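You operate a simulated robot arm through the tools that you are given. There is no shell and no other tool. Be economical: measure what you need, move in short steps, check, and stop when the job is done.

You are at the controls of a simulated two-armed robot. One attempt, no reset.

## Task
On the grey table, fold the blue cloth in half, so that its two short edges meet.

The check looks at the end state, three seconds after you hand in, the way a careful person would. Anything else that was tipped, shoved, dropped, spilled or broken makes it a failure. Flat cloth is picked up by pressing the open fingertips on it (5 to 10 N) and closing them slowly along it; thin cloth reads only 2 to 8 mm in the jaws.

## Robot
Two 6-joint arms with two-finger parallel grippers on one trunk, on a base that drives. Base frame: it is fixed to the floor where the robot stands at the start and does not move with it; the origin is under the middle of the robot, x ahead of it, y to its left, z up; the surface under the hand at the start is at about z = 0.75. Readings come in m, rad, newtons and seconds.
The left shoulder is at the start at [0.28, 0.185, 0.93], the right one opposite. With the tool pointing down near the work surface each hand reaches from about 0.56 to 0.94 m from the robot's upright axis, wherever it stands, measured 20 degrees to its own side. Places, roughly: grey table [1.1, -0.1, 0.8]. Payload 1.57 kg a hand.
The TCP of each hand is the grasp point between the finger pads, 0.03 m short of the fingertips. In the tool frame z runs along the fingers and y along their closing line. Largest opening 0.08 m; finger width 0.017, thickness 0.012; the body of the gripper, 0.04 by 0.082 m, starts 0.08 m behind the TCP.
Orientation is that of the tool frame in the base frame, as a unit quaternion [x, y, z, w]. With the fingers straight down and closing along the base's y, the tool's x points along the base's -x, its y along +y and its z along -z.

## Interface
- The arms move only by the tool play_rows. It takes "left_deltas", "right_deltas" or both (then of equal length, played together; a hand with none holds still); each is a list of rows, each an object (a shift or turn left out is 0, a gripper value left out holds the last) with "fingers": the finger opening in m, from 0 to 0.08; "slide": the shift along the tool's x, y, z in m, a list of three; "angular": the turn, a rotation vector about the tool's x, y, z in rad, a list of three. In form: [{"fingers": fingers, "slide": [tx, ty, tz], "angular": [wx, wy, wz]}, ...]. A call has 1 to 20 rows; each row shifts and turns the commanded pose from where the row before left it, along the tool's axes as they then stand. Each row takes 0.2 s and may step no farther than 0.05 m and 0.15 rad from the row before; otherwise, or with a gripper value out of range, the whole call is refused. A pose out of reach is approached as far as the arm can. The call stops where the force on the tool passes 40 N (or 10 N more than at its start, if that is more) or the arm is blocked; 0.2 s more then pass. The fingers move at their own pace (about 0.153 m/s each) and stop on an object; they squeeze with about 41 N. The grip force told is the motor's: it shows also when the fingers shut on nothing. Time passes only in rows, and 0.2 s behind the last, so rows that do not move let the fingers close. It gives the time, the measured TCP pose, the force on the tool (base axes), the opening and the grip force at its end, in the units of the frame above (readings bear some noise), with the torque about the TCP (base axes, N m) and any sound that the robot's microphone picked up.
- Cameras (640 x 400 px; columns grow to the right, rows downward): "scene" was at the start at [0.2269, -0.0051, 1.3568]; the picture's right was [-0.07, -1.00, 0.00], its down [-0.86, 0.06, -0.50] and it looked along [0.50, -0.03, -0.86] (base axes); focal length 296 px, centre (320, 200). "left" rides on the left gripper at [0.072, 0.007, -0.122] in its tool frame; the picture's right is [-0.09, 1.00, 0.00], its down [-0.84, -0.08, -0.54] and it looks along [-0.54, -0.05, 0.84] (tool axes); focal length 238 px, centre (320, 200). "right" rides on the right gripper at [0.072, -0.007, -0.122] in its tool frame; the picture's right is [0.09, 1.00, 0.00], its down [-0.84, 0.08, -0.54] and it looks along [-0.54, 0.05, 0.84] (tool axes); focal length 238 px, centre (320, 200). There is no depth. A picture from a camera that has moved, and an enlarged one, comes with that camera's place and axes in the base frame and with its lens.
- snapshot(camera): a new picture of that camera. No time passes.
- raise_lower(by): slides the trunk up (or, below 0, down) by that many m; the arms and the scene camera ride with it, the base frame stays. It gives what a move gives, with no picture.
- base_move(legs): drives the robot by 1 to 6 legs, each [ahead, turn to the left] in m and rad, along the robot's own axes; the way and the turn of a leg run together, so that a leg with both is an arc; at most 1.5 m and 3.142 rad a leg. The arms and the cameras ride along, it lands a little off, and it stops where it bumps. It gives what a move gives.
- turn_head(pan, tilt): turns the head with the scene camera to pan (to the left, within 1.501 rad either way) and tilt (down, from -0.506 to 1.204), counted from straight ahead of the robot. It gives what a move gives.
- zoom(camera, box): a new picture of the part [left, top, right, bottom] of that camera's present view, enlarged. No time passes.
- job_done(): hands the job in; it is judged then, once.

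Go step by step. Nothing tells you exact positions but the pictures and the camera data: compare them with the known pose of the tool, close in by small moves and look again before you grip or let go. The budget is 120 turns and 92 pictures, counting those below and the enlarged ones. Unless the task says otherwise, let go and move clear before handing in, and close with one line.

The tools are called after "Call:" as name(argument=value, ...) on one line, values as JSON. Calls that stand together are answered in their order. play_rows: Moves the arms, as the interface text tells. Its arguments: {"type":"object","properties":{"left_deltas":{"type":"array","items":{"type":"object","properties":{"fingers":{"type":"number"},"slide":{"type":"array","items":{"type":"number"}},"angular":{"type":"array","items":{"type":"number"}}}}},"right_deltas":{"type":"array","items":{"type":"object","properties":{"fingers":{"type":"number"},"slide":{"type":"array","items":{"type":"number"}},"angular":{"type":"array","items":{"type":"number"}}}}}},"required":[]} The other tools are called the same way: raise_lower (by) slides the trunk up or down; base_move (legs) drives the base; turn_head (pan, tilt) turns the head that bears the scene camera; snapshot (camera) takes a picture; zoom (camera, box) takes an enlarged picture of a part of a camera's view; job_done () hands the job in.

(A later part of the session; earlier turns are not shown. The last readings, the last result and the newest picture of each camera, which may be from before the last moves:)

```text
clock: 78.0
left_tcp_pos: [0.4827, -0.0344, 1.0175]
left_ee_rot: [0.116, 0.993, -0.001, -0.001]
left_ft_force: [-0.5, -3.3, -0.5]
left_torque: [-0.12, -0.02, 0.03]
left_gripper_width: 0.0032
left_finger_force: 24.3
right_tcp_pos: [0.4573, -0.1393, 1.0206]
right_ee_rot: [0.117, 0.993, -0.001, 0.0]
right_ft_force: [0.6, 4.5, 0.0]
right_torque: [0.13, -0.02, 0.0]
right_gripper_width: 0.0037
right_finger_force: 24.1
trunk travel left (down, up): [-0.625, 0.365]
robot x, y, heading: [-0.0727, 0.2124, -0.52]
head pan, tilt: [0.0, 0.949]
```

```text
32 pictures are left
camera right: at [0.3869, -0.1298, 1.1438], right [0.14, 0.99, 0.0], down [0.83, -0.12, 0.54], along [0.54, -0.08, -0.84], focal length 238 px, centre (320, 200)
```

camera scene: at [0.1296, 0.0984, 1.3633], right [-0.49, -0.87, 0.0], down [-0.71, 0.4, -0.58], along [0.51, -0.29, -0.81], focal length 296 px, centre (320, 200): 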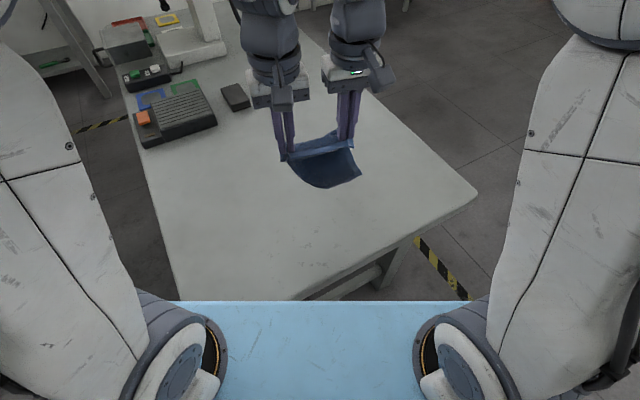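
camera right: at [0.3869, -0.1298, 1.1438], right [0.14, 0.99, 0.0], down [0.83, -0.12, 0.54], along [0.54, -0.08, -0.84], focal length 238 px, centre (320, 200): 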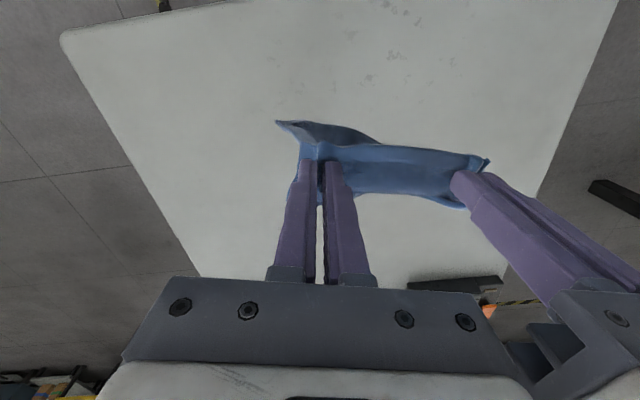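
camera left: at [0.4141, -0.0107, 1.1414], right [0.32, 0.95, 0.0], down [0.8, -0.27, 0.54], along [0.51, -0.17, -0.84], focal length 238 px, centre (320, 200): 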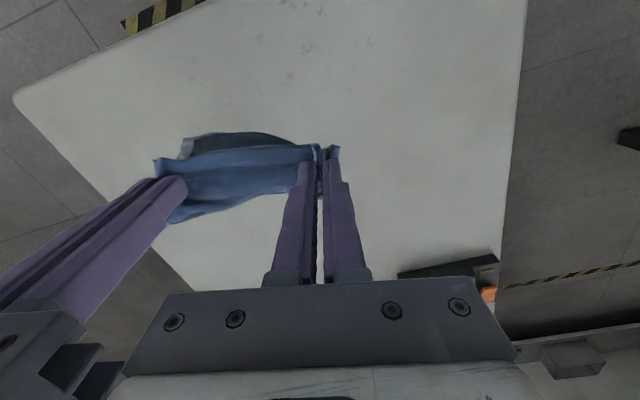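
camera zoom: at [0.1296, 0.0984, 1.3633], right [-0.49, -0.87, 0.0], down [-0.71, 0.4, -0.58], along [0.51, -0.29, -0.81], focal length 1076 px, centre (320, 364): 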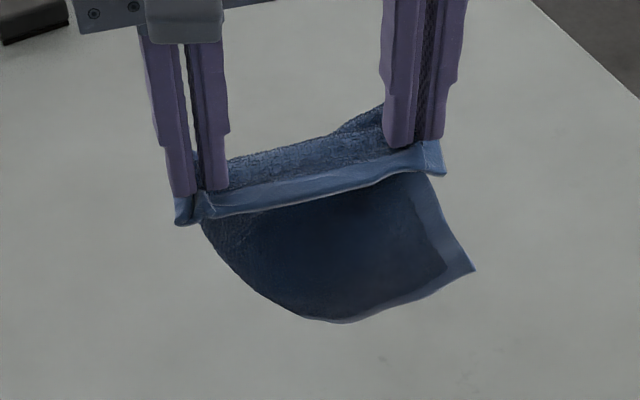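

The corners are held, but extra layers got pinched, so only about 0.1 m hangs down. I'll lay it back down moving away from the robot so the free BC edge trails toward me, then release and re-grip that edge.

Call:
play_rows(left_deltas=[{"slide": [0, 0, 0.03]}, {"slide": [0, 0, 0.03]}, {"slide": [0, 0, 0.03]}, {"slide": [-0.018, 0, 0.02]}, {"slide": [-0.018, 0, 0.02]}, {"slide": [-0.018, 0, 0.02]}, {"slide": [-0.018, 0, 0.02]}, {"slide": [-0.018, 0, 0.02]}, {"slide": [-0.01, 0, 0.02]}, {"slide": [0, 0, 0.012]}, {"fingers": 0.01}, {"fingers": 0.025}, {"fingers": 0.035, "slide": [0, 0, -0.02]}, {"slide": [0, 0, -0.03]}, {"slide": [0, 0, -0.04]}, {"slide": [0, 0, -0.04]}, {"slide": [0, 0.05, 0]}, {"slide": [0, 0.05, 0]}, {}], right_deltas=[{"slide": [0, 0, 0.03]}, {"slide": [0, 0, 0.03]}, {"slide": [0, 0, 0.03]}, {"slide": [-0.018, 0, 0.02]}, {"slide": [-0.018, 0, 0.02]}, {"slide": [-0.018, 0, 0.02]}, {"slide": [-0.018, 0, 0.02]}, {"slide": [-0.018, 0, 0.02]}, {"slide": [-0.01, 0, 0.02]}, {"slide": [0, 0, 0.012]}, {"fingers": 0.01}, {"fingers": 0.025}, {"fingers": 0.035, "slide": [0, 0, -0.02]}, {"slide": [0, 0, -0.03]}, {"slide": [0, 0, -0.04]}, {"slide": [0, 0, -0.04]}, {"slide": [0, -0.05, 0]}, {"slide": [0, -0.05, 0]}, {}])

Call:
zoom(camera="scene", box=[240, 110, 400, 220])

```text
clock: 82.0
left_tcp_pos: [0.6015, 0.0424, 0.925]
left_ee_rot: [0.116, 0.993, 0.0, 0.001]
left_ft_force: [0.1, 0.1, 0.5]
left_torque: [0.0, 0.0, 0.02]
left_gripper_width: 0.035
left_finger_force: 0.1
right_tcp_pos: [0.5336, -0.2606, 0.9287]
right_ee_rot: [0.115, 0.993, 0.0, 0.0]
right_ft_force: [-0.8, 0.3, 0.0]
right_torque: [-0.01, -0.03, 0.02]
right_gripper_width: 0.035
right_finger_force: 0.2
trunk travel left (down, up): [-0.625, 0.365]
robot x, y, heading: [-0.0734, 0.213, -0.514]
head pan, tilt: [0.0, 0.949]
```

```text
3.64 times, centred on (320, 165) of scene
camera zoom: at [0.1297, 0.0983, 1.3633], right [-0.49, -0.87, 0.0], down [-0.71, 0.4, -0.58], along [0.51, -0.29, -0.81], focal length 1076 px, centre (320, 327)
```

zoom: 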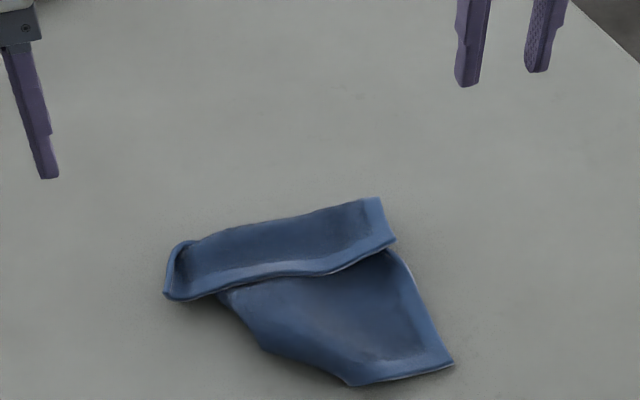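

The AD strip lies folded over on top and the B corner is tucked under; C is free at robot-frame (.642,−.09). I'll grip C with the right hand and lift so everything falls open.

Call:
play_rows(right_deltas=[{"fingers": 0.022, "slide": [0.024, 0.0192, 0.008]}, {"slide": [0.024, 0.0192, 0.008]}, {"slide": [0.024, 0.0192, 0.008]}, {"slide": [0.024, 0.0192, 0.008]}, {"slide": [0, 0, 0.03]}, {"slide": [0, 0, 0.03]}, {"slide": [0, 0, 0.03]}, {}])

Call:
zoom(camera="right", box=[160, 50, 480, 250])

```text
clock: 83.8
left_tcp_pos: [0.6036, 0.0411, 0.9238]
left_ee_rot: [0.116, 0.993, -0.001, 0.0]
left_ft_force: [0.0, 0.3, -0.6]
left_torque: [0.03, -0.01, -0.01]
left_gripper_width: 0.0349
left_finger_force: 0.1
right_tcp_pos: [0.4572, -0.1632, 0.8059]
right_ee_rot: [0.117, 0.993, -0.001, 0.001]
right_ft_force: [0.0, -1.3, 0.3]
right_torque: [-0.01, 0.02, 0.02]
right_gripper_width: 0.0219
right_finger_force: 0.0
trunk travel left (down, up): [-0.625, 0.365]
robot x, y, heading: [-0.0731, 0.2126, -0.514]
head pan, tilt: [0.0, 0.949]
```

```text
2.00 times, centred on (320, 150) of right
camera zoom: at [0.3856, -0.1534, 0.929], right [0.14, 0.99, 0.0], down [0.83, -0.12, 0.54], along [0.54, -0.08, -0.84], focal length 477 px, centre (320, 300)
```

zoom: 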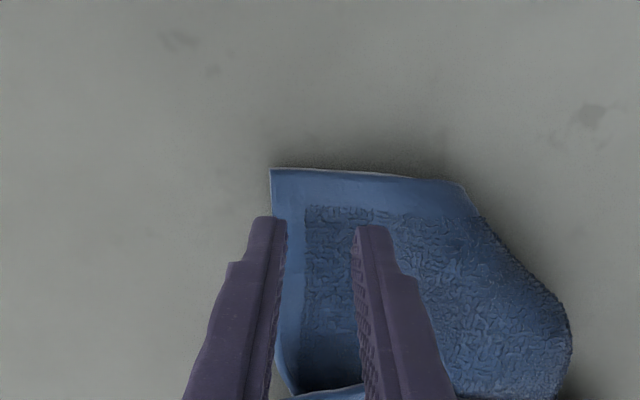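

C is right where expected. Press down and close.

Call:
play_rows(right_deltas=[{"slide": [0.003, 0.002, 0.008]}, {"slide": [0, 0, 0.007]}, {"slide": [0, 0, 0.004]}, {"slide": [0, 0, 0.002]}, {}])

```text
clock: 85.0
left_tcp_pos: [0.604, 0.0393, 0.9241]
left_ee_rot: [0.117, 0.993, 0.0, 0.0]
left_ft_force: [-0.4, 0.3, 0.4]
left_torque: [0.01, 0.01, -0.02]
left_gripper_width: 0.0349
left_finger_force: 0.2
right_tcp_pos: [0.4535, -0.1622, 0.7839]
right_ee_rot: [0.116, 0.993, -0.001, 0.0]
right_ft_force: [0.0, 0.0, 0.1]
right_torque: [0.01, -0.04, -0.01]
right_gripper_width: 0.022
right_finger_force: 0.1
trunk travel left (down, up): [-0.625, 0.365]
robot x, y, heading: [-0.0704, 0.2168, -0.523]
head pan, tilt: [0.0, 0.949]
```

Call:
play_rows(right_deltas=[{"slide": [0, 0, 0.0015]}, {"slide": [0, 0, 0.001]}, {"fingers": 0.019}, {"fingers": 0.016}, {"fingers": 0.013}, {"fingers": 0.01}, {"fingers": 0.007}, {"fingers": 0.004}, {"fingers": 0.0}, {}, {}])

```text
clock: 87.4
left_tcp_pos: [0.6025, 0.042, 0.925]
left_ee_rot: [0.117, 0.993, -0.001, 0.0]
left_ft_force: [-0.4, 0.5, -1.1]
left_torque: [0.01, 0.0, -0.02]
left_gripper_width: 0.0349
left_finger_force: 0.0
right_tcp_pos: [0.4544, -0.162, 0.7829]
right_ee_rot: [0.117, 0.993, 0.0, 0.001]
right_ft_force: [0.3, 0.0, 9.7]
right_torque: [0.05, 0.02, 0.02]
right_gripper_width: 0.0035
right_finger_force: 24.3
trunk travel left (down, up): [-0.625, 0.365]
robot x, y, heading: [-0.0718, 0.2163, -0.521]
head pan, tilt: [0.0, 0.949]
```

Gripped (3.5 mm). Lift.

Call:
play_rows(right_deltas=[{"slide": [0, 0, -0.02]}, {"slide": [0, 0, -0.03]}, {"slide": [0, 0, -0.03]}, {"slide": [0, 0, -0.03]}, {"slide": [0, 0, -0.03]}, {"slide": [0, 0, -0.03]}, {"slide": [0, 0, -0.03]}, {"slide": [0, 0, -0.03]}, {"slide": [0, 0, -0.03]}, {"slide": [0, 0, -0.03]}, {}, {}])

Call:
snapshot(camera="scene")

```text
clock: 90.0
left_tcp_pos: [0.6037, 0.0408, 0.9237]
left_ee_rot: [0.116, 0.993, -0.001, 0.0]
left_ft_force: [-0.9, 0.0, -0.4]
left_torque: [-0.04, -0.01, -0.04]
left_gripper_width: 0.035
left_finger_force: 0.1
right_tcp_pos: [0.4529, -0.1621, 1.0741]
right_ee_rot: [0.117, 0.993, -0.001, 0.0]
right_ft_force: [0.1, 0.3, 0.4]
right_torque: [-0.02, -0.01, -0.04]
right_gripper_width: 0.0035
right_finger_force: 24.7
trunk travel left (down, up): [-0.625, 0.365]
robot x, y, heading: [-0.0726, 0.2143, -0.517]
head pan, tilt: [0.0, 0.949]
```

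```text
29 pictures are left
camera scene: at [0.1296, 0.0984, 1.3633], right [-0.49, -0.87, 0.0], down [-0.71, 0.4, -0.58], along [0.51, -0.29, -0.81], focal length 296 px, centre (320, 200)
```

scene: 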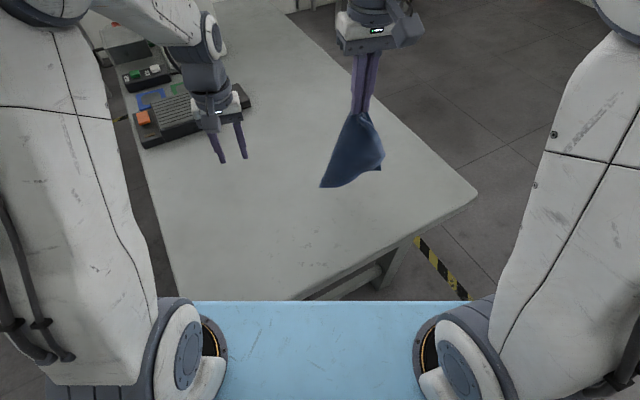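

Call:
zoom(camera="scene", box=[290, 90, 420, 200])

Call:
snapshot(camera="left")

```text
3.64 times, centred on (355, 145) of scene
camera zoom: at [0.1296, 0.0984, 1.3633], right [-0.49, -0.87, 0.0], down [-0.71, 0.4, -0.58], along [0.51, -0.29, -0.81], focal length 1076 px, centre (193, 400)
```

zoom: 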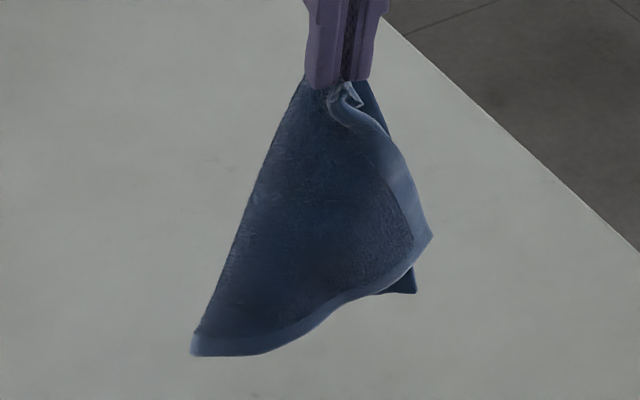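

```text
27 pictures are left
camera left: at [0.5347, 0.0643, 1.0479], right [0.32, 0.95, 0.0], down [0.8, -0.27, 0.54], along [0.51, -0.17, -0.84], focal length 238 px, centre (320, 200)
```

left: 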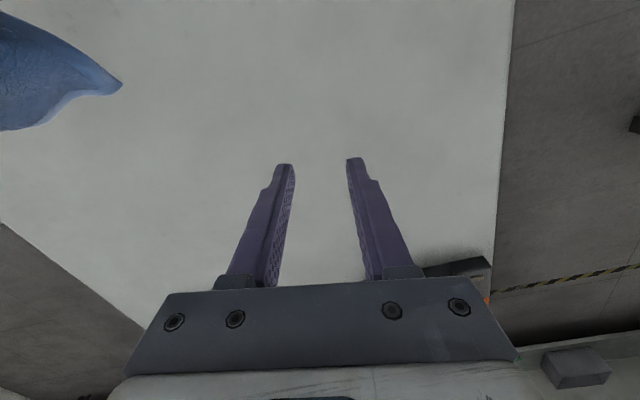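

The cloth now hangs from C, draped along diagonal C–A with B in front (robot side), D behind. I'll shift it forward-left and lay it down drawing C back toward near-right, so it lies with B on top.

Call:
play_rows(right_deltas=[{"slide": [-0.03, 0.015, 0]}, {"slide": [-0.03, 0.015, 0]}, {"slide": [-0.03, 0.015, 0]}, {"slide": [-0.031, 0.014, 0]}, {}, {}, {"slide": [0.0, 0, 0.02]}, {"slide": [0.0185, -0.0065, 0.01]}, {"slide": [0.0185, -0.0065, 0.01]}, {"slide": [0.0222, -0.0078, 0.015]}, {"slide": [0.0222, -0.0078, 0.015]}, {"slide": [0.0185, -0.0065, 0.02]}, {"slide": [0.0185, -0.0065, 0.02]}, {"slide": [0.014, -0.0048, 0.02]}, {"slide": [0.014, -0.0048, 0.02]}, {"slide": [0.01, -0.0035, 0.02]}, {"slide": [0.01, -0.0035, 0.02]}, {"slide": [0.006, -0.002, 0.02]}, {"slide": [0.006, -0.002, 0.02]}, {"slide": [0.008, -0.003, 0.015]}])

Call:
zoom(camera="scene", box=[230, 100, 430, 240])

```text
clock: 94.2
left_tcp_pos: [0.6043, 0.0403, 0.9249]
left_ee_rot: [0.117, 0.993, -0.001, 0.001]
left_ft_force: [0.4, -0.7, -0.2]
left_torque: [-0.02, 0.02, -0.01]
left_gripper_width: 0.035
left_finger_force: 0.0
right_tcp_pos: [0.3883, -0.1523, 0.8288]
right_ee_rot: [0.115, 0.993, -0.002, 0.0]
right_ft_force: [0.3, 0.9, 1.1]
right_torque: [0.0, -0.01, 0.0]
right_gripper_width: 0.0035
right_finger_force: 24.9
trunk travel left (down, up): [-0.625, 0.365]
robot x, y, heading: [-0.0706, 0.2164, -0.519]
head pan, tilt: [0.0, 0.949]
```

```text
2.86 times, centred on (330, 170) of scene
camera zoom: at [0.1296, 0.0984, 1.3633], right [-0.49, -0.87, 0.0], down [-0.71, 0.4, -0.58], along [0.51, -0.29, -0.81], focal length 845 px, centre (291, 286)
```

zoom: 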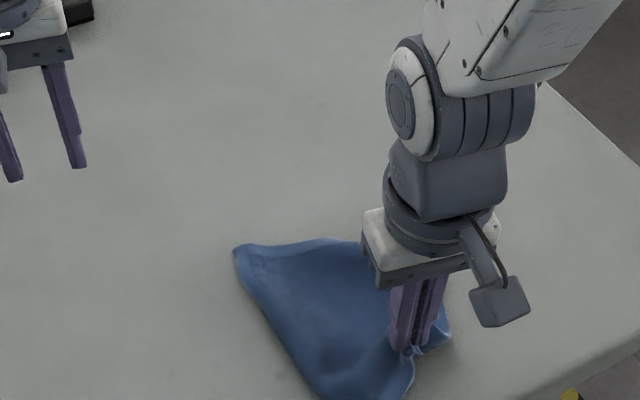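

It is laying out. Lower the last bit, release, and move aside to look.

Call:
play_rows(right_deltas=[{"slide": [0.006, -0.002, 0.018]}, {"slide": [0.003, 0, 0.018]}, {"fingers": 0.01}, {"fingers": 0.025}, {"slide": [0, 0, -0.03]}, {"slide": [0, 0, -0.04]}, {"slide": [0, -0.02, -0.04]}, {"slide": [-0.02, -0.04, 0]}, {"slide": [-0.02, -0.04, 0]}, {"slide": [-0.02, -0.04, 0]}, {}])

Call:
zoom(camera="scene", box=[240, 130, 440, 270])

```text
clock: 96.6
left_tcp_pos: [0.6035, 0.0412, 0.9242]
left_ee_rot: [0.117, 0.993, -0.001, 0.001]
left_ft_force: [-0.8, 0.7, 0.8]
left_torque: [-0.04, -0.04, -0.01]
left_gripper_width: 0.0352
left_finger_force: 0.0
right_tcp_pos: [0.4055, -0.3042, 0.9024]
right_ee_rot: [0.116, 0.993, -0.001, -0.001]
right_ft_force: [0.1, 0.2, -0.5]
right_torque: [-0.01, 0.02, -0.02]
right_gripper_width: 0.0251
right_finger_force: 0.1
trunk travel left (down, up): [-0.625, 0.365]
robot x, y, heading: [-0.0746, 0.2138, -0.523]
head pan, tilt: [0.0, 0.949]
```

```text
2.86 times, centred on (340, 200) of scene
camera zoom: at [0.1297, 0.0982, 1.3632], right [-0.49, -0.87, 0.0], down [-0.71, 0.4, -0.58], along [0.51, -0.29, -0.81], focal length 845 px, centre (263, 200)
```

zoom: 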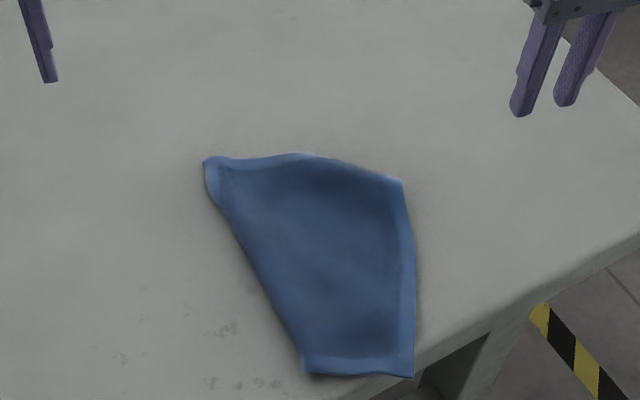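

Now it is nearly open: A (.717,.053), D (.692,−.126), C (.504,−.116) in the robot frame, with only the B corner tucked under. AD is single-layered now, so I'll grip A and D with both hands and lift, letting B fall open.

Call:
play_rows(left_deltas=[{"fingers": 0.022, "slide": [0.0033, -0.0324, 0.012]}, {"slide": [0.0033, -0.0324, 0.012]}, {"slide": [0.0033, -0.0324, 0.012]}, {"slide": [0.0033, -0.0324, 0.012]}, {"slide": [0.0033, -0.0324, 0.012]}, {"angular": [0, 0, 0.14]}, {"angular": [0, 0, 0.14]}, {"angular": [0, 0, 0.14]}, {}], right_deltas=[{"fingers": 0.022, "slide": [-0.0092, 0.0215, 0.008]}, {"slide": [-0.0092, 0.0215, 0.008]}, {"slide": [-0.0092, 0.0215, 0.008]}, {"slide": [-0.0092, 0.0215, 0.008]}, {"slide": [-0.0092, 0.0215, 0.008]}, {"angular": [0, 0, 0.14]}, {"angular": [0, 0, 0.14]}, {"angular": [0, 0, 0.14]}, {}])

Call:
snapshot(camera="left")

Call:
snapshot(camera="right")

```text
clock: 98.6
left_tcp_pos: [0.5479, -0.1132, 0.8662]
left_ee_rot: [0.321, 0.947, 0.001, 0.0]
left_ft_force: [-0.4, 0.4, -1.0]
left_torque: [-0.01, -0.01, -0.01]
left_gripper_width: 0.0221
left_finger_force: 0.0
right_tcp_pos: [0.4753, -0.2065, 0.8634]
right_ee_rot: [0.322, 0.947, -0.001, -0.001]
right_ft_force: [0.2, 0.4, -0.7]
right_torque: [0.04, 0.02, 0.02]
right_gripper_width: 0.022
right_finger_force: 0.0
trunk travel left (down, up): [-0.625, 0.365]
robot x, y, heading: [-0.0729, 0.2116, -0.513]
head pan, tilt: [0.0, 0.949]
```

```text
24 pictures are left
camera left: at [0.4953, -0.0639, 0.9899], right [0.68, 0.73, 0.0], down [0.62, -0.57, 0.54], along [0.4, -0.37, -0.84], focal length 238 px, centre (320, 200)
```

left: 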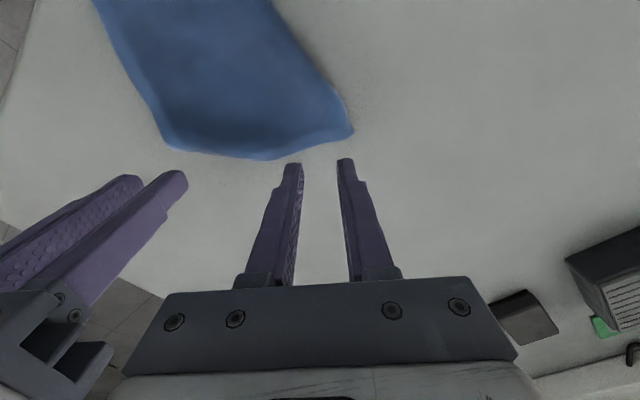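

```text
23 pictures are left
camera right: at [0.4141, -0.1693, 0.9857], right [0.53, 0.85, 0.0], down [0.71, -0.45, 0.54], along [0.46, -0.29, -0.84], focal length 238 px, centre (320, 200)
```

right: 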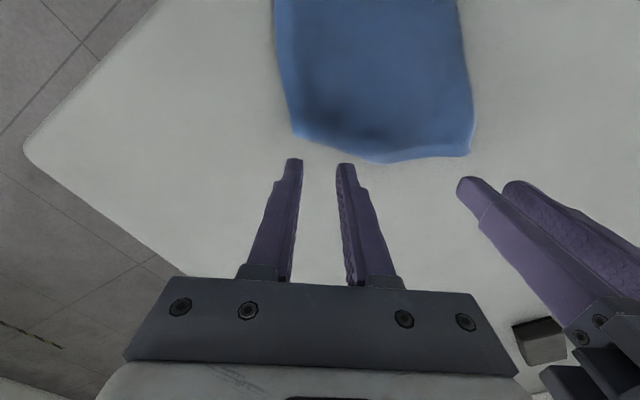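

A≈(.571,−.088), D≈(.463,−.233) base frame; the hands are aligned with the edge. Fine shift and descend.

Call:
play_rows(left_deltas=[{"slide": [0.0066, 0.007, 0.01]}, {"slide": [0, 0, 0.025]}, {"slide": [0, 0, 0.025]}, {"slide": [0, 0, 0.012]}, {"slide": [0, 0, 0.006]}, {}], right_deltas=[{"slide": [0.004, -0.0015, 0.008]}, {"slide": [0, 0, 0.025]}, {"slide": [0, 0, 0.025]}, {"slide": [0, 0, 0.012]}, {"slide": [0, 0, 0.006]}, {}])

Call:
zoom(camera="left", box=[160, 50, 480, 250])

Call:
zoom(camera="right", box=[160, 50, 480, 250])

```text
clock: 100.0
left_tcp_pos: [0.5471, -0.1046, 0.7878]
left_ee_rot: [0.32, 0.947, -0.001, 0.0]
left_ft_force: [0.4, 0.7, 0.0]
left_torque: [-0.01, -0.01, 0.01]
left_gripper_width: 0.022
left_finger_force: 0.0
right_tcp_pos: [0.4711, -0.2065, 0.7869]
right_ee_rot: [0.32, 0.947, -0.001, 0.0]
right_ft_force: [-0.5, -1.0, 3.5]
right_torque: [-0.02, -0.03, -0.03]
right_gripper_width: 0.0216
right_finger_force: 0.0
trunk travel left (down, up): [-0.625, 0.365]
robot x, y, heading: [-0.0709, 0.2162, -0.518]
head pan, tilt: [0.0, 0.949]
```

```text
2.00 times, centred on (320, 150) of left
camera zoom: at [0.4948, -0.0549, 0.9116], right [0.68, 0.73, 0.0], down [0.62, -0.57, 0.54], along [0.4, -0.37, -0.84], focal length 477 px, centre (320, 300)
```

zoom: 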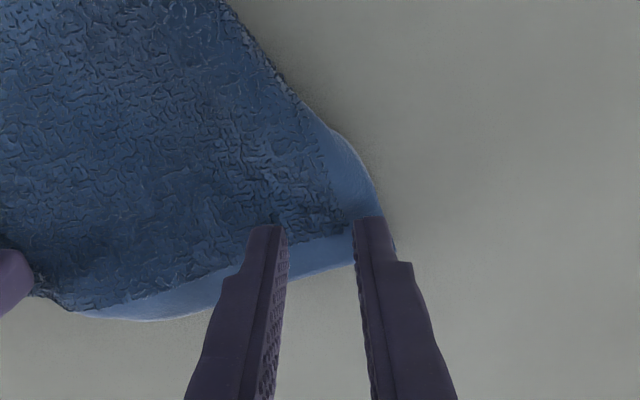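

```text
2.00 times, centred on (320, 150) of right
camera zoom: at [0.41, -0.168, 0.9097], right [0.53, 0.85, 0.0], down [0.71, -0.45, 0.54], along [0.46, -0.29, -0.84], focal length 477 px, centre (320, 300)
```

zoom: 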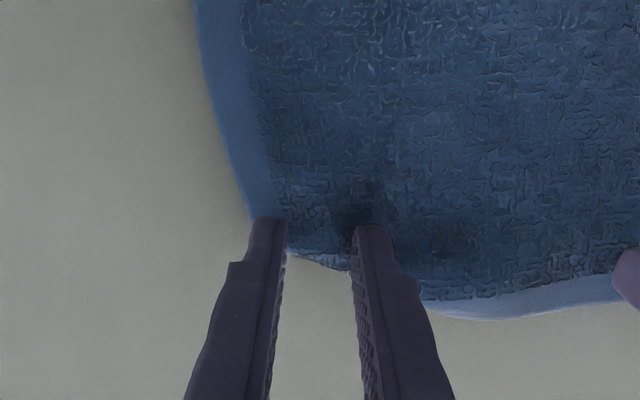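

Good alignment. Small shifts, press, then close slowly.

Call:
play_rows(left_deltas=[{"slide": [0, -0.005, 0.002]}, {"slide": [0, 0, 0.002]}, {"slide": [0, 0, 0.001]}, {}], right_deltas=[{"slide": [0.003, 0, 0.001]}, {"slide": [0, 0, 0.001]}, {}, {}])

```text
clock: 101.0
left_tcp_pos: [0.544, -0.108, 0.7839]
left_ee_rot: [0.321, 0.947, -0.001, 0.001]
left_ft_force: [1.0, 1.1, 4.8]
left_torque: [0.04, -0.04, 0.04]
left_gripper_width: 0.022
left_finger_force: 0.1
right_tcp_pos: [0.4701, -0.2061, 0.7849]
right_ee_rot: [0.321, 0.947, 0.0, 0.0]
right_ft_force: [2.0, -0.6, 10.5]
right_torque: [0.0, -0.14, -0.03]
right_gripper_width: 0.0216
right_finger_force: 0.1
trunk travel left (down, up): [-0.625, 0.365]
robot x, y, heading: [-0.071, 0.211, -0.511]
head pan, tilt: [0.0, 0.949]
```

Call:
play_rows(left_deltas=[{"slide": [0, 0, 0.001]}, {"fingers": 0.019}, {"fingers": 0.016}, {"fingers": 0.013}, {"fingers": 0.01}, {"fingers": 0.007}, {"fingers": 0.004}, {"fingers": 0.0}, {}, {}], right_deltas=[{}, {"fingers": 0.019}, {"fingers": 0.016}, {"fingers": 0.013}, {"fingers": 0.01}, {"fingers": 0.007}, {"fingers": 0.004}, {"fingers": 0.0}, {}, {}])

```text
clock: 103.2
left_tcp_pos: [0.5435, -0.1088, 0.7837]
left_ee_rot: [0.321, 0.947, -0.001, 0.0]
left_ft_force: [-3.9, -5.7, 11.3]
left_torque: [-0.18, 0.13, -0.01]
left_gripper_width: 0.0039
left_finger_force: 24.6
right_tcp_pos: [0.4669, -0.2048, 0.785]
right_ee_rot: [0.32, 0.947, 0.0, 0.001]
right_ft_force: [4.8, 4.1, 12.5]
right_torque: [0.14, -0.18, -0.06]
right_gripper_width: 0.004
right_finger_force: 25.0
trunk travel left (down, up): [-0.625, 0.365]
robot x, y, heading: [-0.0731, 0.2123, -0.519]
head pan, tilt: [0.0, 0.949]
```

Both read 4 mm. Lift both together so the cloth hangs free.

Call:
play_rows(left_deltas=[{"slide": [0, -0.002, -0.01]}, {"slide": [0, 0, -0.02]}, {"slide": [0, 0, -0.03]}, {"slide": [0, 0, -0.03]}, {"slide": [0, 0, -0.03]}, {"slide": [0, 0, -0.03]}, {"slide": [0, 0, -0.03]}, {"slide": [0, 0, -0.03]}, {"slide": [0, 0, -0.03]}, {}, {}, {}], right_deltas=[{"slide": [0, 0.002, -0.01]}, {"slide": [0, 0, -0.02]}, {"slide": [0, 0, -0.03]}, {"slide": [0, 0, -0.03]}, {"slide": [0, 0, -0.03]}, {"slide": [0, 0, -0.03]}, {"slide": [0, 0, -0.03]}, {"slide": [0, 0, -0.03]}, {"slide": [0, 0, -0.03]}, {}, {}, {}])

Call:
zoom(camera="scene", box=[240, 80, 440, 220])

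```text
clock: 105.8
left_tcp_pos: [0.5433, -0.11, 1.0225]
left_ee_rot: [0.322, 0.947, -0.001, 0.0]
left_ft_force: [-1.8, -1.1, 0.5]
left_torque: [-0.01, 0.04, 0.0]
left_gripper_width: 0.0039
left_finger_force: 24.7
right_tcp_pos: [0.4701, -0.2037, 1.023]
right_ee_rot: [0.32, 0.947, -0.001, 0.0]
right_ft_force: [0.6, 1.0, -0.2]
right_torque: [0.06, -0.06, -0.04]
right_gripper_width: 0.0035
right_finger_force: 24.2
trunk travel left (down, up): [-0.625, 0.365]
robot x, y, heading: [-0.0726, 0.2127, -0.518]
head pan, tilt: [0.0, 0.949]
```

```text
2.86 times, centred on (340, 150) of scene
camera zoom: at [0.1297, 0.0983, 1.3633], right [-0.49, -0.87, 0.0], down [-0.71, 0.4, -0.58], along [0.51, -0.29, -0.81], focal length 845 px, centre (263, 343)
```

zoom: 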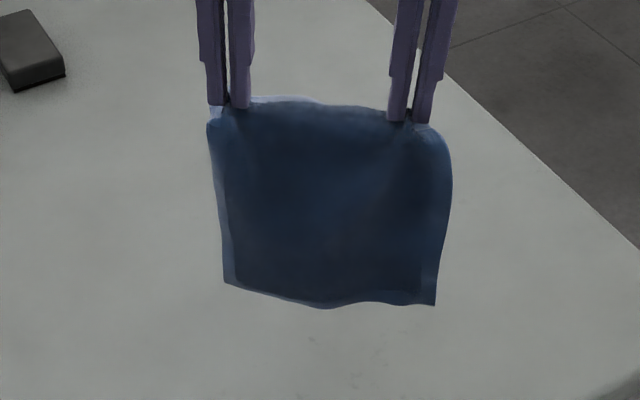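

Excellent: the cloth hangs fully open, with AD at the top. I'll let BC touch down, draw the hands toward the robot to lay the lower half, then stop at the fold and look.

Call:
play_rows(left_deltas=[{"slide": [0, 0, 0.016]}, {"slide": [0, 0, 0.015]}, {"slide": [0, 0, 0.01]}, {"slide": [0, 0, 0.01]}, {"slide": [0.0175, 0, 0.0025]}, {"slide": [0.0175, 0, 0.0025]}, {"slide": [0.0175, 0, 0.005]}, {"slide": [0.0175, 0, 0.005]}, {"slide": [0.0125, 0, 0.01]}, {"slide": [0.0125, 0, 0.01]}, {"slide": [0.0075, 0, 0.01]}, {"slide": [0.0075, 0, 0.01]}, {"slide": [0.004, 0, 0.01]}, {"slide": [0.004, 0, 0.01]}, {"slide": [0, 0, 0.008]}, {"slide": [0, 0, 0.007]}, {}], right_deltas=[{"slide": [0, 0, 0.016]}, {"slide": [0, 0, 0.015]}, {"slide": [0, 0, 0.01]}, {"slide": [0, 0, 0.01]}, {"slide": [0.0175, 0, 0.0025]}, {"slide": [0.0175, 0, 0.0025]}, {"slide": [0.0175, 0, 0.005]}, {"slide": [0.0175, 0, 0.005]}, {"slide": [0.0125, 0, 0.01]}, {"slide": [0.0125, 0, 0.01]}, {"slide": [0.0075, 0, 0.01]}, {"slide": [0.0075, 0, 0.01]}, {"slide": [0.004, 0, 0.01]}, {"slide": [0.004, 0, 0.01]}, {"slide": [0, 0, 0.008]}, {"slide": [0, 0, 0.007]}, {}])

Call:
zoom(camera="scene", box=[240, 100, 440, 240])

Call:
snapshot(camera="left")

```text
clock: 109.4
left_tcp_pos: [0.4508, -0.0375, 0.8808]
left_ee_rot: [0.321, 0.947, -0.001, -0.001]
left_ft_force: [-2.1, -1.9, 0.3]
left_torque: [-0.03, 0.03, -0.01]
left_gripper_width: 0.004
left_finger_force: 24.8
right_tcp_pos: [0.3763, -0.1323, 0.8845]
right_ee_rot: [0.32, 0.947, -0.001, -0.001]
right_ft_force: [1.5, 1.7, 0.0]
right_torque: [0.05, -0.05, -0.03]
right_gripper_width: 0.0039
right_finger_force: 25.0
trunk travel left (down, up): [-0.625, 0.365]
robot x, y, heading: [-0.0717, 0.2118, -0.518]
head pan, tilt: [0.0, 0.949]
```

```text
2.86 times, centred on (340, 170) of scene
camera zoom: at [0.1297, 0.0983, 1.3632], right [-0.49, -0.87, 0.0], down [-0.71, 0.4, -0.58], along [0.51, -0.29, -0.81], focal length 845 px, centre (263, 286)
```

zoom: 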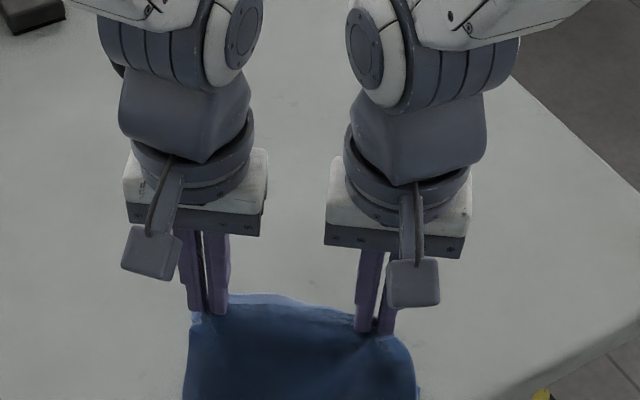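

```text
18 pictures are left
camera left: at [0.3971, 0.0116, 1.0048], right [0.68, 0.73, 0.0], down [0.62, -0.57, 0.54], along [0.4, -0.37, -0.84], focal length 238 px, centre (320, 200)
```

left: 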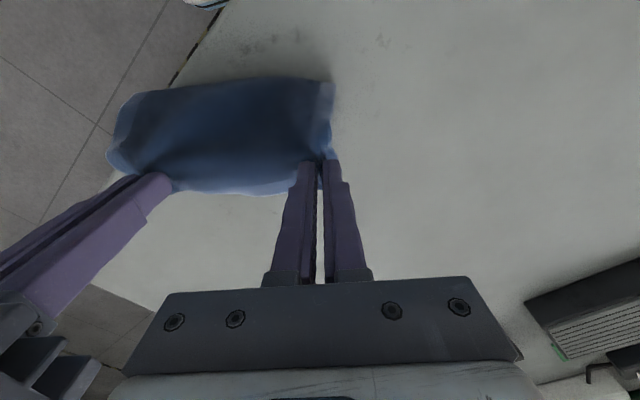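

BC slid back toward me instead of staying put. I'll lift again, go farther out, and this time move toward the robot while lowering so the lower half trails flat behind.

Call:
play_rows(left_deltas=[{"slide": [0, 0, -0.03]}, {"slide": [0, 0, -0.03]}, {"slide": [0, 0, -0.04]}, {"slide": [0, 0, -0.04]}, {"slide": [-0.03, 0, 0]}, {"slide": [-0.03, 0, 0]}, {"slide": [-0.03, 0, 0]}, {"slide": [-0.03, 0, 0]}, {"slide": [-0.03, 0, 0]}, {"slide": [-0.02, 0, 0]}, {}, {}, {}, {}], right_deltas=[{"slide": [0, 0, -0.03]}, {"slide": [0, 0, -0.03]}, {"slide": [0, 0, -0.04]}, {"slide": [0, 0, -0.04]}, {"slide": [-0.03, 0, 0]}, {"slide": [-0.03, 0, 0]}, {"slide": [-0.03, 0, 0]}, {"slide": [-0.03, 0, 0]}, {"slide": [-0.03, 0, 0]}, {"slide": [-0.02, 0, 0]}, {}, {}, {}, {}])

Call:
zoom(camera="scene", box=[240, 60, 440, 200])

```text
clock: 112.4
left_tcp_pos: [0.5845, -0.1417, 1.0215]
left_ee_rot: [0.321, 0.947, 0.0, 0.0]
left_ft_force: [-1.1, -1.2, 0.5]
left_torque: [0.0, -0.01, 0.02]
left_gripper_width: 0.0036
left_finger_force: 24.4
right_tcp_pos: [0.5107, -0.2338, 1.0242]
right_ee_rot: [0.321, 0.947, -0.001, -0.001]
right_ft_force: [1.3, 1.2, 0.3]
right_torque: [0.05, -0.03, -0.02]
right_gripper_width: 0.0038
right_finger_force: 24.6
trunk travel left (down, up): [-0.625, 0.365]
robot x, y, heading: [-0.0752, 0.2122, -0.517]
head pan, tilt: [0.0, 0.949]
```

```text
2.86 times, centred on (340, 130) of scene
camera zoom: at [0.1297, 0.0983, 1.3633], right [-0.49, -0.87, 0.0], down [-0.71, 0.4, -0.58], along [0.51, -0.29, -0.81], focal length 845 px, centre (263, 400)
```

zoom: 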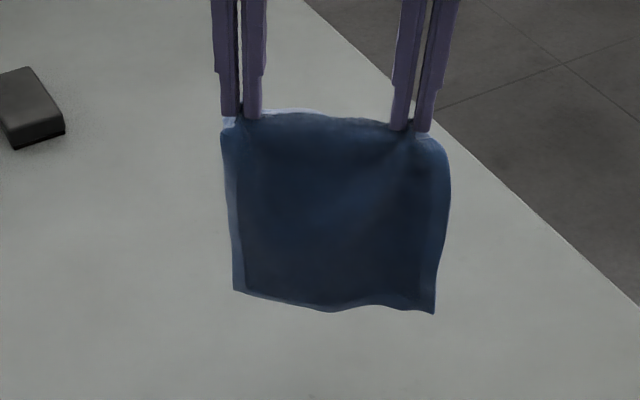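

The hanging length is about 0.17 m, so contact comes later than I assumed. Lower to just above contact, then drag toward the robot while sinking.

Call:
play_rows(left_deltas=[{"slide": [0, 0, 0.02]}, {"slide": [0, 0, 0.02]}, {"slide": [0, 0, 0.02]}, {}, {}, {"slide": [0.01, 0, 0.006]}, {"slide": [0.016, 0, 0.008]}, {"slide": [0.016, 0, 0.008]}, {"slide": [0.016, 0, 0.008]}, {"slide": [0.016, 0, 0.008]}, {"slide": [0.016, 0, 0.008]}, {"slide": [0.016, 0, 0.008]}, {"slide": [0.016, 0, 0.008]}, {"slide": [0.016, 0, 0.008]}, {"slide": [0.016, 0, 0.008]}, {"slide": [0.01, 0, 0.008]}, {}], right_deltas=[{"slide": [0, 0, 0.02]}, {"slide": [0, 0, 0.02]}, {"slide": [0, 0, 0.02]}, {}, {}, {"slide": [0.01, 0, 0.006]}, {"slide": [0.016, 0, 0.008]}, {"slide": [0.016, 0, 0.008]}, {"slide": [0.016, 0, 0.008]}, {"slide": [0.016, 0, 0.008]}, {"slide": [0.016, 0, 0.008]}, {"slide": [0.016, 0, 0.008]}, {"slide": [0.016, 0, 0.008]}, {"slide": [0.016, 0, 0.008]}, {"slide": [0.016, 0, 0.008]}, {"slide": [0.01, 0, 0.008]}, {}])

Call:
snapshot(camera="scene")

Call:
snapshot(camera="left")

```text
clock: 116.0
left_tcp_pos: [0.4551, -0.0406, 0.8746]
left_ee_rot: [0.321, 0.947, -0.001, 0.001]
left_ft_force: [-1.3, -0.7, -0.2]
left_torque: [-0.06, 0.06, 0.0]
left_gripper_width: 0.0038
left_finger_force: 24.7
right_tcp_pos: [0.3809, -0.135, 0.8768]
right_ee_rot: [0.321, 0.947, -0.001, 0.0]
right_ft_force: [2.1, 2.1, 0.3]
right_torque: [0.06, -0.04, -0.03]
right_gripper_width: 0.0035
right_finger_force: 24.5
trunk travel left (down, up): [-0.625, 0.365]
robot x, y, heading: [-0.0713, 0.2125, -0.516]
head pan, tilt: [0.0, 0.949]
```

```text
16 pictures are left
camera scene: at [0.1296, 0.0983, 1.3633], right [-0.49, -0.87, 0.0], down [-0.71, 0.4, -0.58], along [0.51, -0.29, -0.81], focal length 296 px, centre (320, 200)
```

scene: 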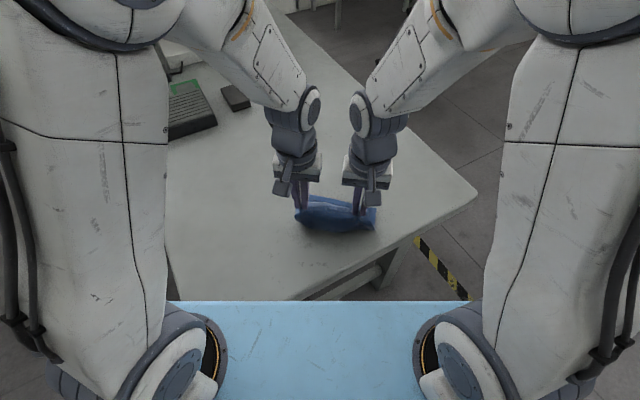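

```text
15 pictures are left
camera left: at [0.4016, 0.0082, 0.9982], right [0.68, 0.73, 0.0], down [0.62, -0.57, 0.54], along [0.4, -0.37, -0.84], focal length 238 px, centre (320, 200)
```

left: 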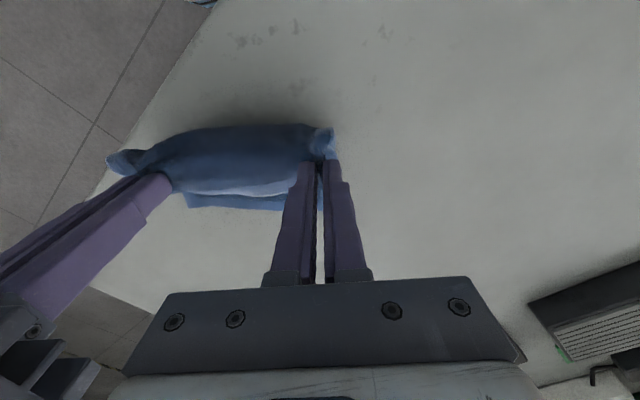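

Now BC lies flat beyond the hands (about 0.085 m farther) with the fold near the midline. I'll arc the hands forward and down toward BC, stopping just above to check.

Call:
play_rows(left_deltas=[{"slide": [-0.015, 0, 0.003]}, {"slide": [-0.015, 0, 0.007]}, {"slide": [-0.01, 0, 0.008]}, {"slide": [-0.01, 0, 0.01]}, {"slide": [-0.008, 0, 0.01]}, {"slide": [-0.007, 0, 0.011]}, {"slide": [-0.005, 0, 0.011]}, {"slide": [-0.003, 0, 0.008]}, {}], right_deltas=[{"slide": [-0.015, 0, 0.003]}, {"slide": [-0.015, 0, 0.007]}, {"slide": [-0.01, 0, 0.008]}, {"slide": [-0.01, 0, 0.01]}, {"slide": [-0.008, 0, 0.01]}, {"slide": [-0.007, 0, 0.011]}, {"slide": [-0.005, 0, 0.011]}, {"slide": [-0.003, 0, 0.008]}, {}])

Call:
snapshot(camera="left")

Call:
snapshot(camera="right")

```text
clock: 118.0
left_tcp_pos: [0.5125, -0.0864, 0.8074]
left_ee_rot: [0.32, 0.947, -0.001, 0.0]
left_ft_force: [-0.5, -1.3, -0.4]
left_torque: [-0.03, 0.05, 0.0]
left_gripper_width: 0.004
left_finger_force: 24.1
right_tcp_pos: [0.438, -0.1803, 0.8092]
right_ee_rot: [0.321, 0.947, -0.001, 0.0]
right_ft_force: [1.8, 1.4, -0.4]
right_torque: [0.04, -0.03, -0.03]
right_gripper_width: 0.0037
right_finger_force: 24.6
trunk travel left (down, up): [-0.625, 0.365]
robot x, y, heading: [-0.0759, 0.2111, -0.513]
head pan, tilt: [0.0, 0.949]
```

```text
14 pictures are left
camera left: at [0.4593, -0.0368, 0.9306], right [0.68, 0.73, 0.0], down [0.62, -0.57, 0.54], along [0.4, -0.37, -0.84], focal length 238 px, centre (320, 200)
```

left: 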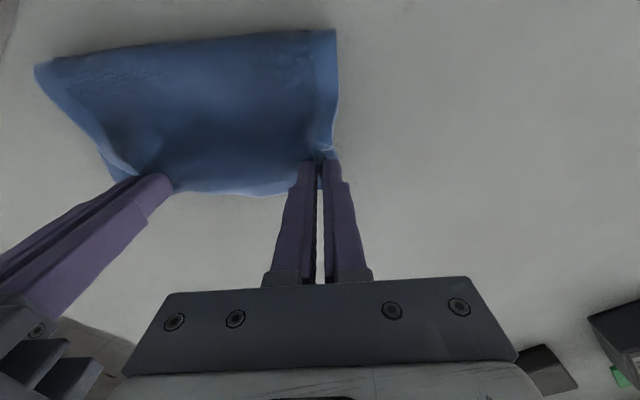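

```text
13 pictures are left
camera right: at [0.3779, -0.1414, 0.9321], right [0.53, 0.85, 0.0], down [0.71, -0.45, 0.54], along [0.46, -0.29, -0.84], focal length 238 px, centre (320, 200)
```

right: 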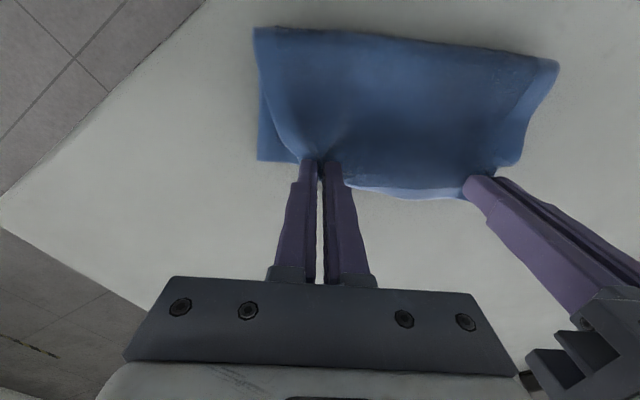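

The fold looks good: AD's edge is right above BC and the fold line is straight. Lower the last bit, open slowly, and lift away.

Call:
play_rows(left_deltas=[{"slide": [-0.001, 0, 0.008]}, {"slide": [0, 0, 0.006]}, {"slide": [0, 0, 0.004]}, {}, {"fingers": 0.006}, {"fingers": 0.01}, {"fingers": 0.015}, {"fingers": 0.02}, {"fingers": 0.025}, {}, {"slide": [0, 0, -0.01]}, {"slide": [0, 0, -0.02]}, {"slide": [0, 0, -0.03]}, {"slide": [0, 0, -0.04]}, {}], right_deltas=[{"slide": [-0.001, 0, 0.008]}, {"slide": [0, 0, 0.006]}, {"slide": [0, 0, 0.004]}, {}, {"fingers": 0.006}, {"fingers": 0.01}, {"fingers": 0.015}, {"fingers": 0.02}, {"fingers": 0.025}, {}, {"slide": [0, 0, -0.01]}, {"slide": [0, 0, -0.02]}, {"slide": [0, 0, -0.03]}, {"slide": [0, 0, -0.04]}, {}])

Call:
snapshot(camera="left")

Call:
snapshot(camera="right")

```text
clock: 121.2
left_tcp_pos: [0.513, -0.0863, 0.8913]
left_ee_rot: [0.321, 0.947, 0.0, 0.0]
left_ft_force: [-0.2, 0.6, -0.7]
left_torque: [0.01, -0.02, 0.0]
left_gripper_width: 0.025
left_finger_force: 0.1
right_tcp_pos: [0.4398, -0.1805, 0.892]
right_ee_rot: [0.321, 0.947, -0.001, -0.001]
right_ft_force: [-0.4, 0.0, 0.5]
right_torque: [-0.01, 0.01, 0.02]
right_gripper_width: 0.025
right_finger_force: 0.0
trunk travel left (down, up): [-0.625, 0.365]
robot x, y, heading: [-0.0687, 0.2168, -0.519]
head pan, tilt: [0.0, 0.949]
```

```text
12 pictures are left
camera left: at [0.4602, -0.0369, 1.014], right [0.68, 0.73, 0.0], down [0.62, -0.57, 0.54], along [0.4, -0.37, -0.84], focal length 238 px, centre (320, 200)
```

left: 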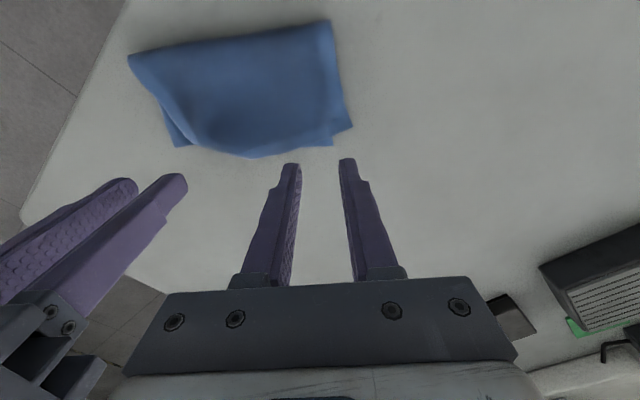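

```text
11 pictures are left
camera right: at [0.3795, -0.1422, 1.0144], right [0.53, 0.85, 0.0], down [0.71, -0.45, 0.54], along [0.46, -0.29, -0.84], focal length 238 px, centre (320, 200)
```

right: 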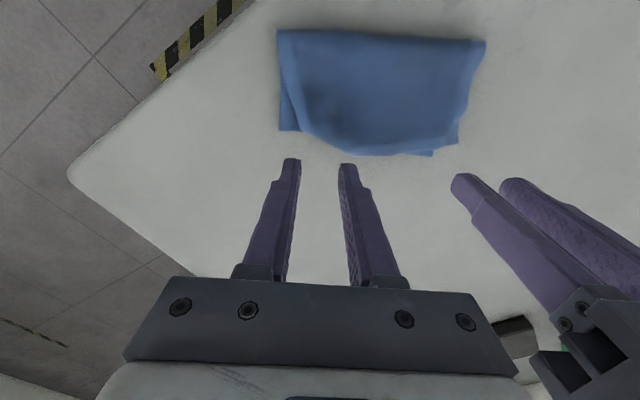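

A clean half fold. I'll move both hands aside and zoom in to check the edges.

Call:
play_rows(left_deltas=[{"slide": [0, 0.04, -0.02]}, {"slide": [0, 0.04, 0]}, {"slide": [0, 0.04, 0]}, {"slide": [0, 0.04, 0]}, {}], right_deltas=[{"slide": [0, -0.04, -0.02]}, {"slide": [0, -0.04, 0]}, {"slide": [0, -0.04, 0]}, {"slide": [0, -0.04, 0]}, {}])

Call:
zoom(camera="scene", box=[270, 150, 400, 250])

```text
clock: 122.4
left_tcp_pos: [0.6117, 0.041, 0.9096]
left_ee_rot: [0.32, 0.947, 0.0, 0.001]
left_ft_force: [-0.3, 0.6, 0.4]
left_torque: [0.02, 0.01, -0.01]
left_gripper_width: 0.0248
left_finger_force: 0.0
right_tcp_pos: [0.3416, -0.3082, 0.9112]
right_ee_rot: [0.321, 0.947, -0.001, 0.0]
right_ft_force: [-0.8, -1.0, -0.2]
right_torque: [-0.01, 0.0, 0.02]
right_gripper_width: 0.0251
right_finger_force: 0.1
trunk travel left (down, up): [-0.625, 0.365]
robot x, y, heading: [-0.0706, 0.2119, -0.515]
head pan, tilt: [0.0, 0.949]
```

```text
4.00 times, centred on (335, 200) of scene
camera zoom: at [0.1297, 0.0983, 1.3633], right [-0.49, -0.87, 0.0], down [-0.71, 0.4, -0.58], along [0.51, -0.29, -0.81], focal length 1184 px, centre (260, 200)
```

zoom: 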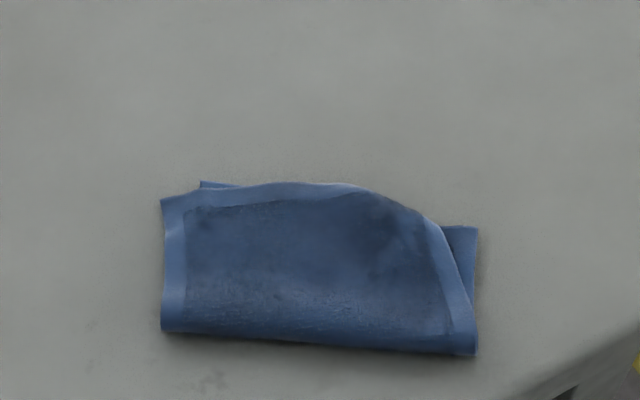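

The fold is good overall, but corner D is tucked under and the top layer is skewed about 2–3 cm relative to BC. I'll re-grip the top layer where it overhangs (left at A's side hem, right at the mid edge), then realign it.

Call:
play_rows(left_deltas=[{"fingers": 0.02, "angular": [0, 0, 0.143]}, {"angular": [0, 0, 0.143]}, {"angular": [0, 0, 0.143]}, {"angular": [0, 0, 0.143]}, {"angular": [0, 0, 0.143]}, {"angular": [0, 0, 0.143]}, {"angular": [0, 0, 0.143]}, {"angular": [0, 0, 0.143]}, {"angular": [0, 0, 0.143]}, {"angular": [0, 0, 0.143]}, {"slide": [-0.0268, -0.006, 0.014]}, {"slide": [-0.0268, -0.006, 0.014]}, {"slide": [-0.0268, -0.006, 0.014]}, {"slide": [-0.0268, -0.006, 0.014]}, {"slide": [-0.0268, -0.006, 0.014]}, {}], right_deltas=[{"fingers": 0.02, "angular": [0, 0, -0.138]}, {}, {}, {}, {}, {}, {}, {}, {}, {}, {"slide": [-0.012, 0.0407, 0.014]}, {"slide": [-0.012, 0.0407, 0.014]}, {"slide": [-0.012, 0.0407, 0.014]}, {"slide": [-0.012, 0.0407, 0.014]}, {"slide": [-0.012, 0.0407, 0.014]}, {}])

Call:
snapshot(camera="left")

Call:
snapshot(camera="right")

```text
clock: 125.8
left_tcp_pos: [0.5176, -0.0624, 0.8381]
left_ee_rot: [0.863, 0.506, -0.001, 0.0]
left_ft_force: [0.6, 0.2, 0.1]
left_torque: [0.0, -0.03, -0.01]
left_gripper_width: 0.0201
left_finger_force: 0.1
right_tcp_pos: [0.4956, -0.1603, 0.8416]
right_ee_rot: [0.254, 0.967, -0.002, 0.0]
right_ft_force: [-0.9, 0.5, 0.1]
right_torque: [0.02, -0.01, 0.0]
right_gripper_width: 0.0199
right_finger_force: 0.0
trunk travel left (down, up): [-0.625, 0.365]
robot x, y, heading: [-0.0726, 0.2149, -0.513]
head pan, tilt: [0.0, 0.949]
```

```text
9 pictures are left
camera left: at [0.5591, -0.0024, 0.9617], right [0.82, -0.57, 0.0], down [-0.48, -0.69, 0.54], along [-0.31, -0.45, -0.84], focal length 238 px, centre (320, 200)
```

left: 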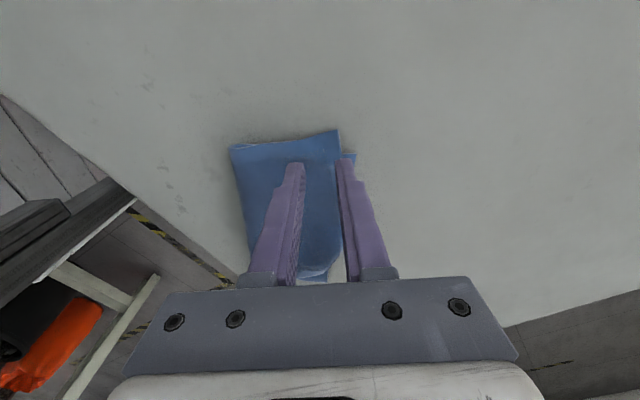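

```text
8 pictures are left
camera right: at [0.4303, -0.1297, 0.9649], right [0.41, 0.91, 0.0], down [0.77, -0.34, 0.54], along [0.49, -0.22, -0.84], focal length 238 px, centre (320, 200)
```

right: 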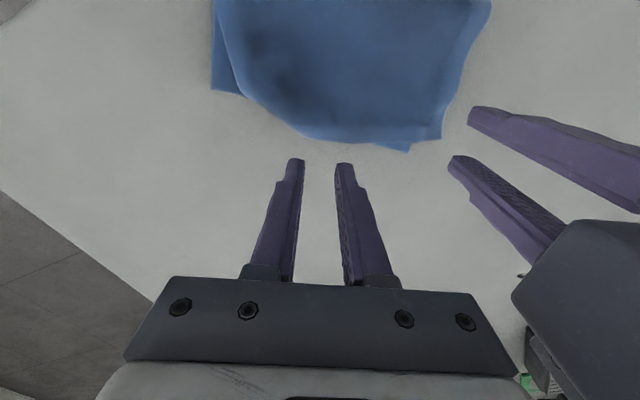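

Left is well placed on A's side strip; the right must come 1 cm back onto the overhanging edge. Adjust and descend.

Call:
play_rows(left_deltas=[{"slide": [0, -0.006, 0]}, {"slide": [0, 0, 0.025]}, {"slide": [0, 0, 0.02]}, {"slide": [0, 0, 0.005]}, {}], right_deltas=[{"slide": [0.01, 0, 0]}, {"slide": [0, 0, 0.025]}, {"slide": [0, 0, 0.02]}, {"slide": [0, 0, 0.007]}, {}])

```text
clock: 127.0
left_tcp_pos: [0.5131, -0.0597, 0.7885]
left_ee_rot: [0.863, 0.506, -0.001, 0.0]
left_ft_force: [0.1, 1.0, 0.4]
left_torque: [-0.02, 0.02, -0.02]
left_gripper_width: 0.0201
left_finger_force: 0.1
right_tcp_pos: [0.4871, -0.1544, 0.7889]
right_ee_rot: [0.255, 0.967, -0.002, 0.0]
right_ft_force: [-0.1, -0.5, 1.1]
right_torque: [-0.04, -0.03, 0.01]
right_gripper_width: 0.0202
right_finger_force: 0.0
trunk travel left (down, up): [-0.625, 0.365]
robot x, y, heading: [-0.0684, 0.2108, -0.517]
head pan, tilt: [0.0, 0.949]
```

Call:
play_rows(left_deltas=[{"slide": [0, 0, 0.003]}, {"slide": [0, 0, 0.0015]}, {"slide": [0, 0, 0.001]}, {}], right_deltas=[{"slide": [0, 0, 0.002]}, {"slide": [0, 0, 0.0015]}, {"slide": [0, 0, 0.001]}, {}])

```text
clock: 128.0
left_tcp_pos: [0.5128, -0.0592, 0.7844]
left_ee_rot: [0.863, 0.505, -0.001, 0.001]
left_ft_force: [-1.8, -0.5, 8.4]
left_torque: [-0.03, 0.15, 0.02]
left_gripper_width: 0.0202
left_finger_force: 0.1
right_tcp_pos: [0.4859, -0.1544, 0.7867]
right_ee_rot: [0.255, 0.967, 0.0, 0.001]
right_ft_force: [-0.9, 1.2, 10.0]
right_torque: [0.09, 0.08, 0.01]
right_gripper_width: 0.0205
right_finger_force: 0.0
trunk travel left (down, up): [-0.625, 0.365]
robot x, y, heading: [-0.0774, 0.2121, -0.52]
head pan, tilt: [0.0, 0.949]
```

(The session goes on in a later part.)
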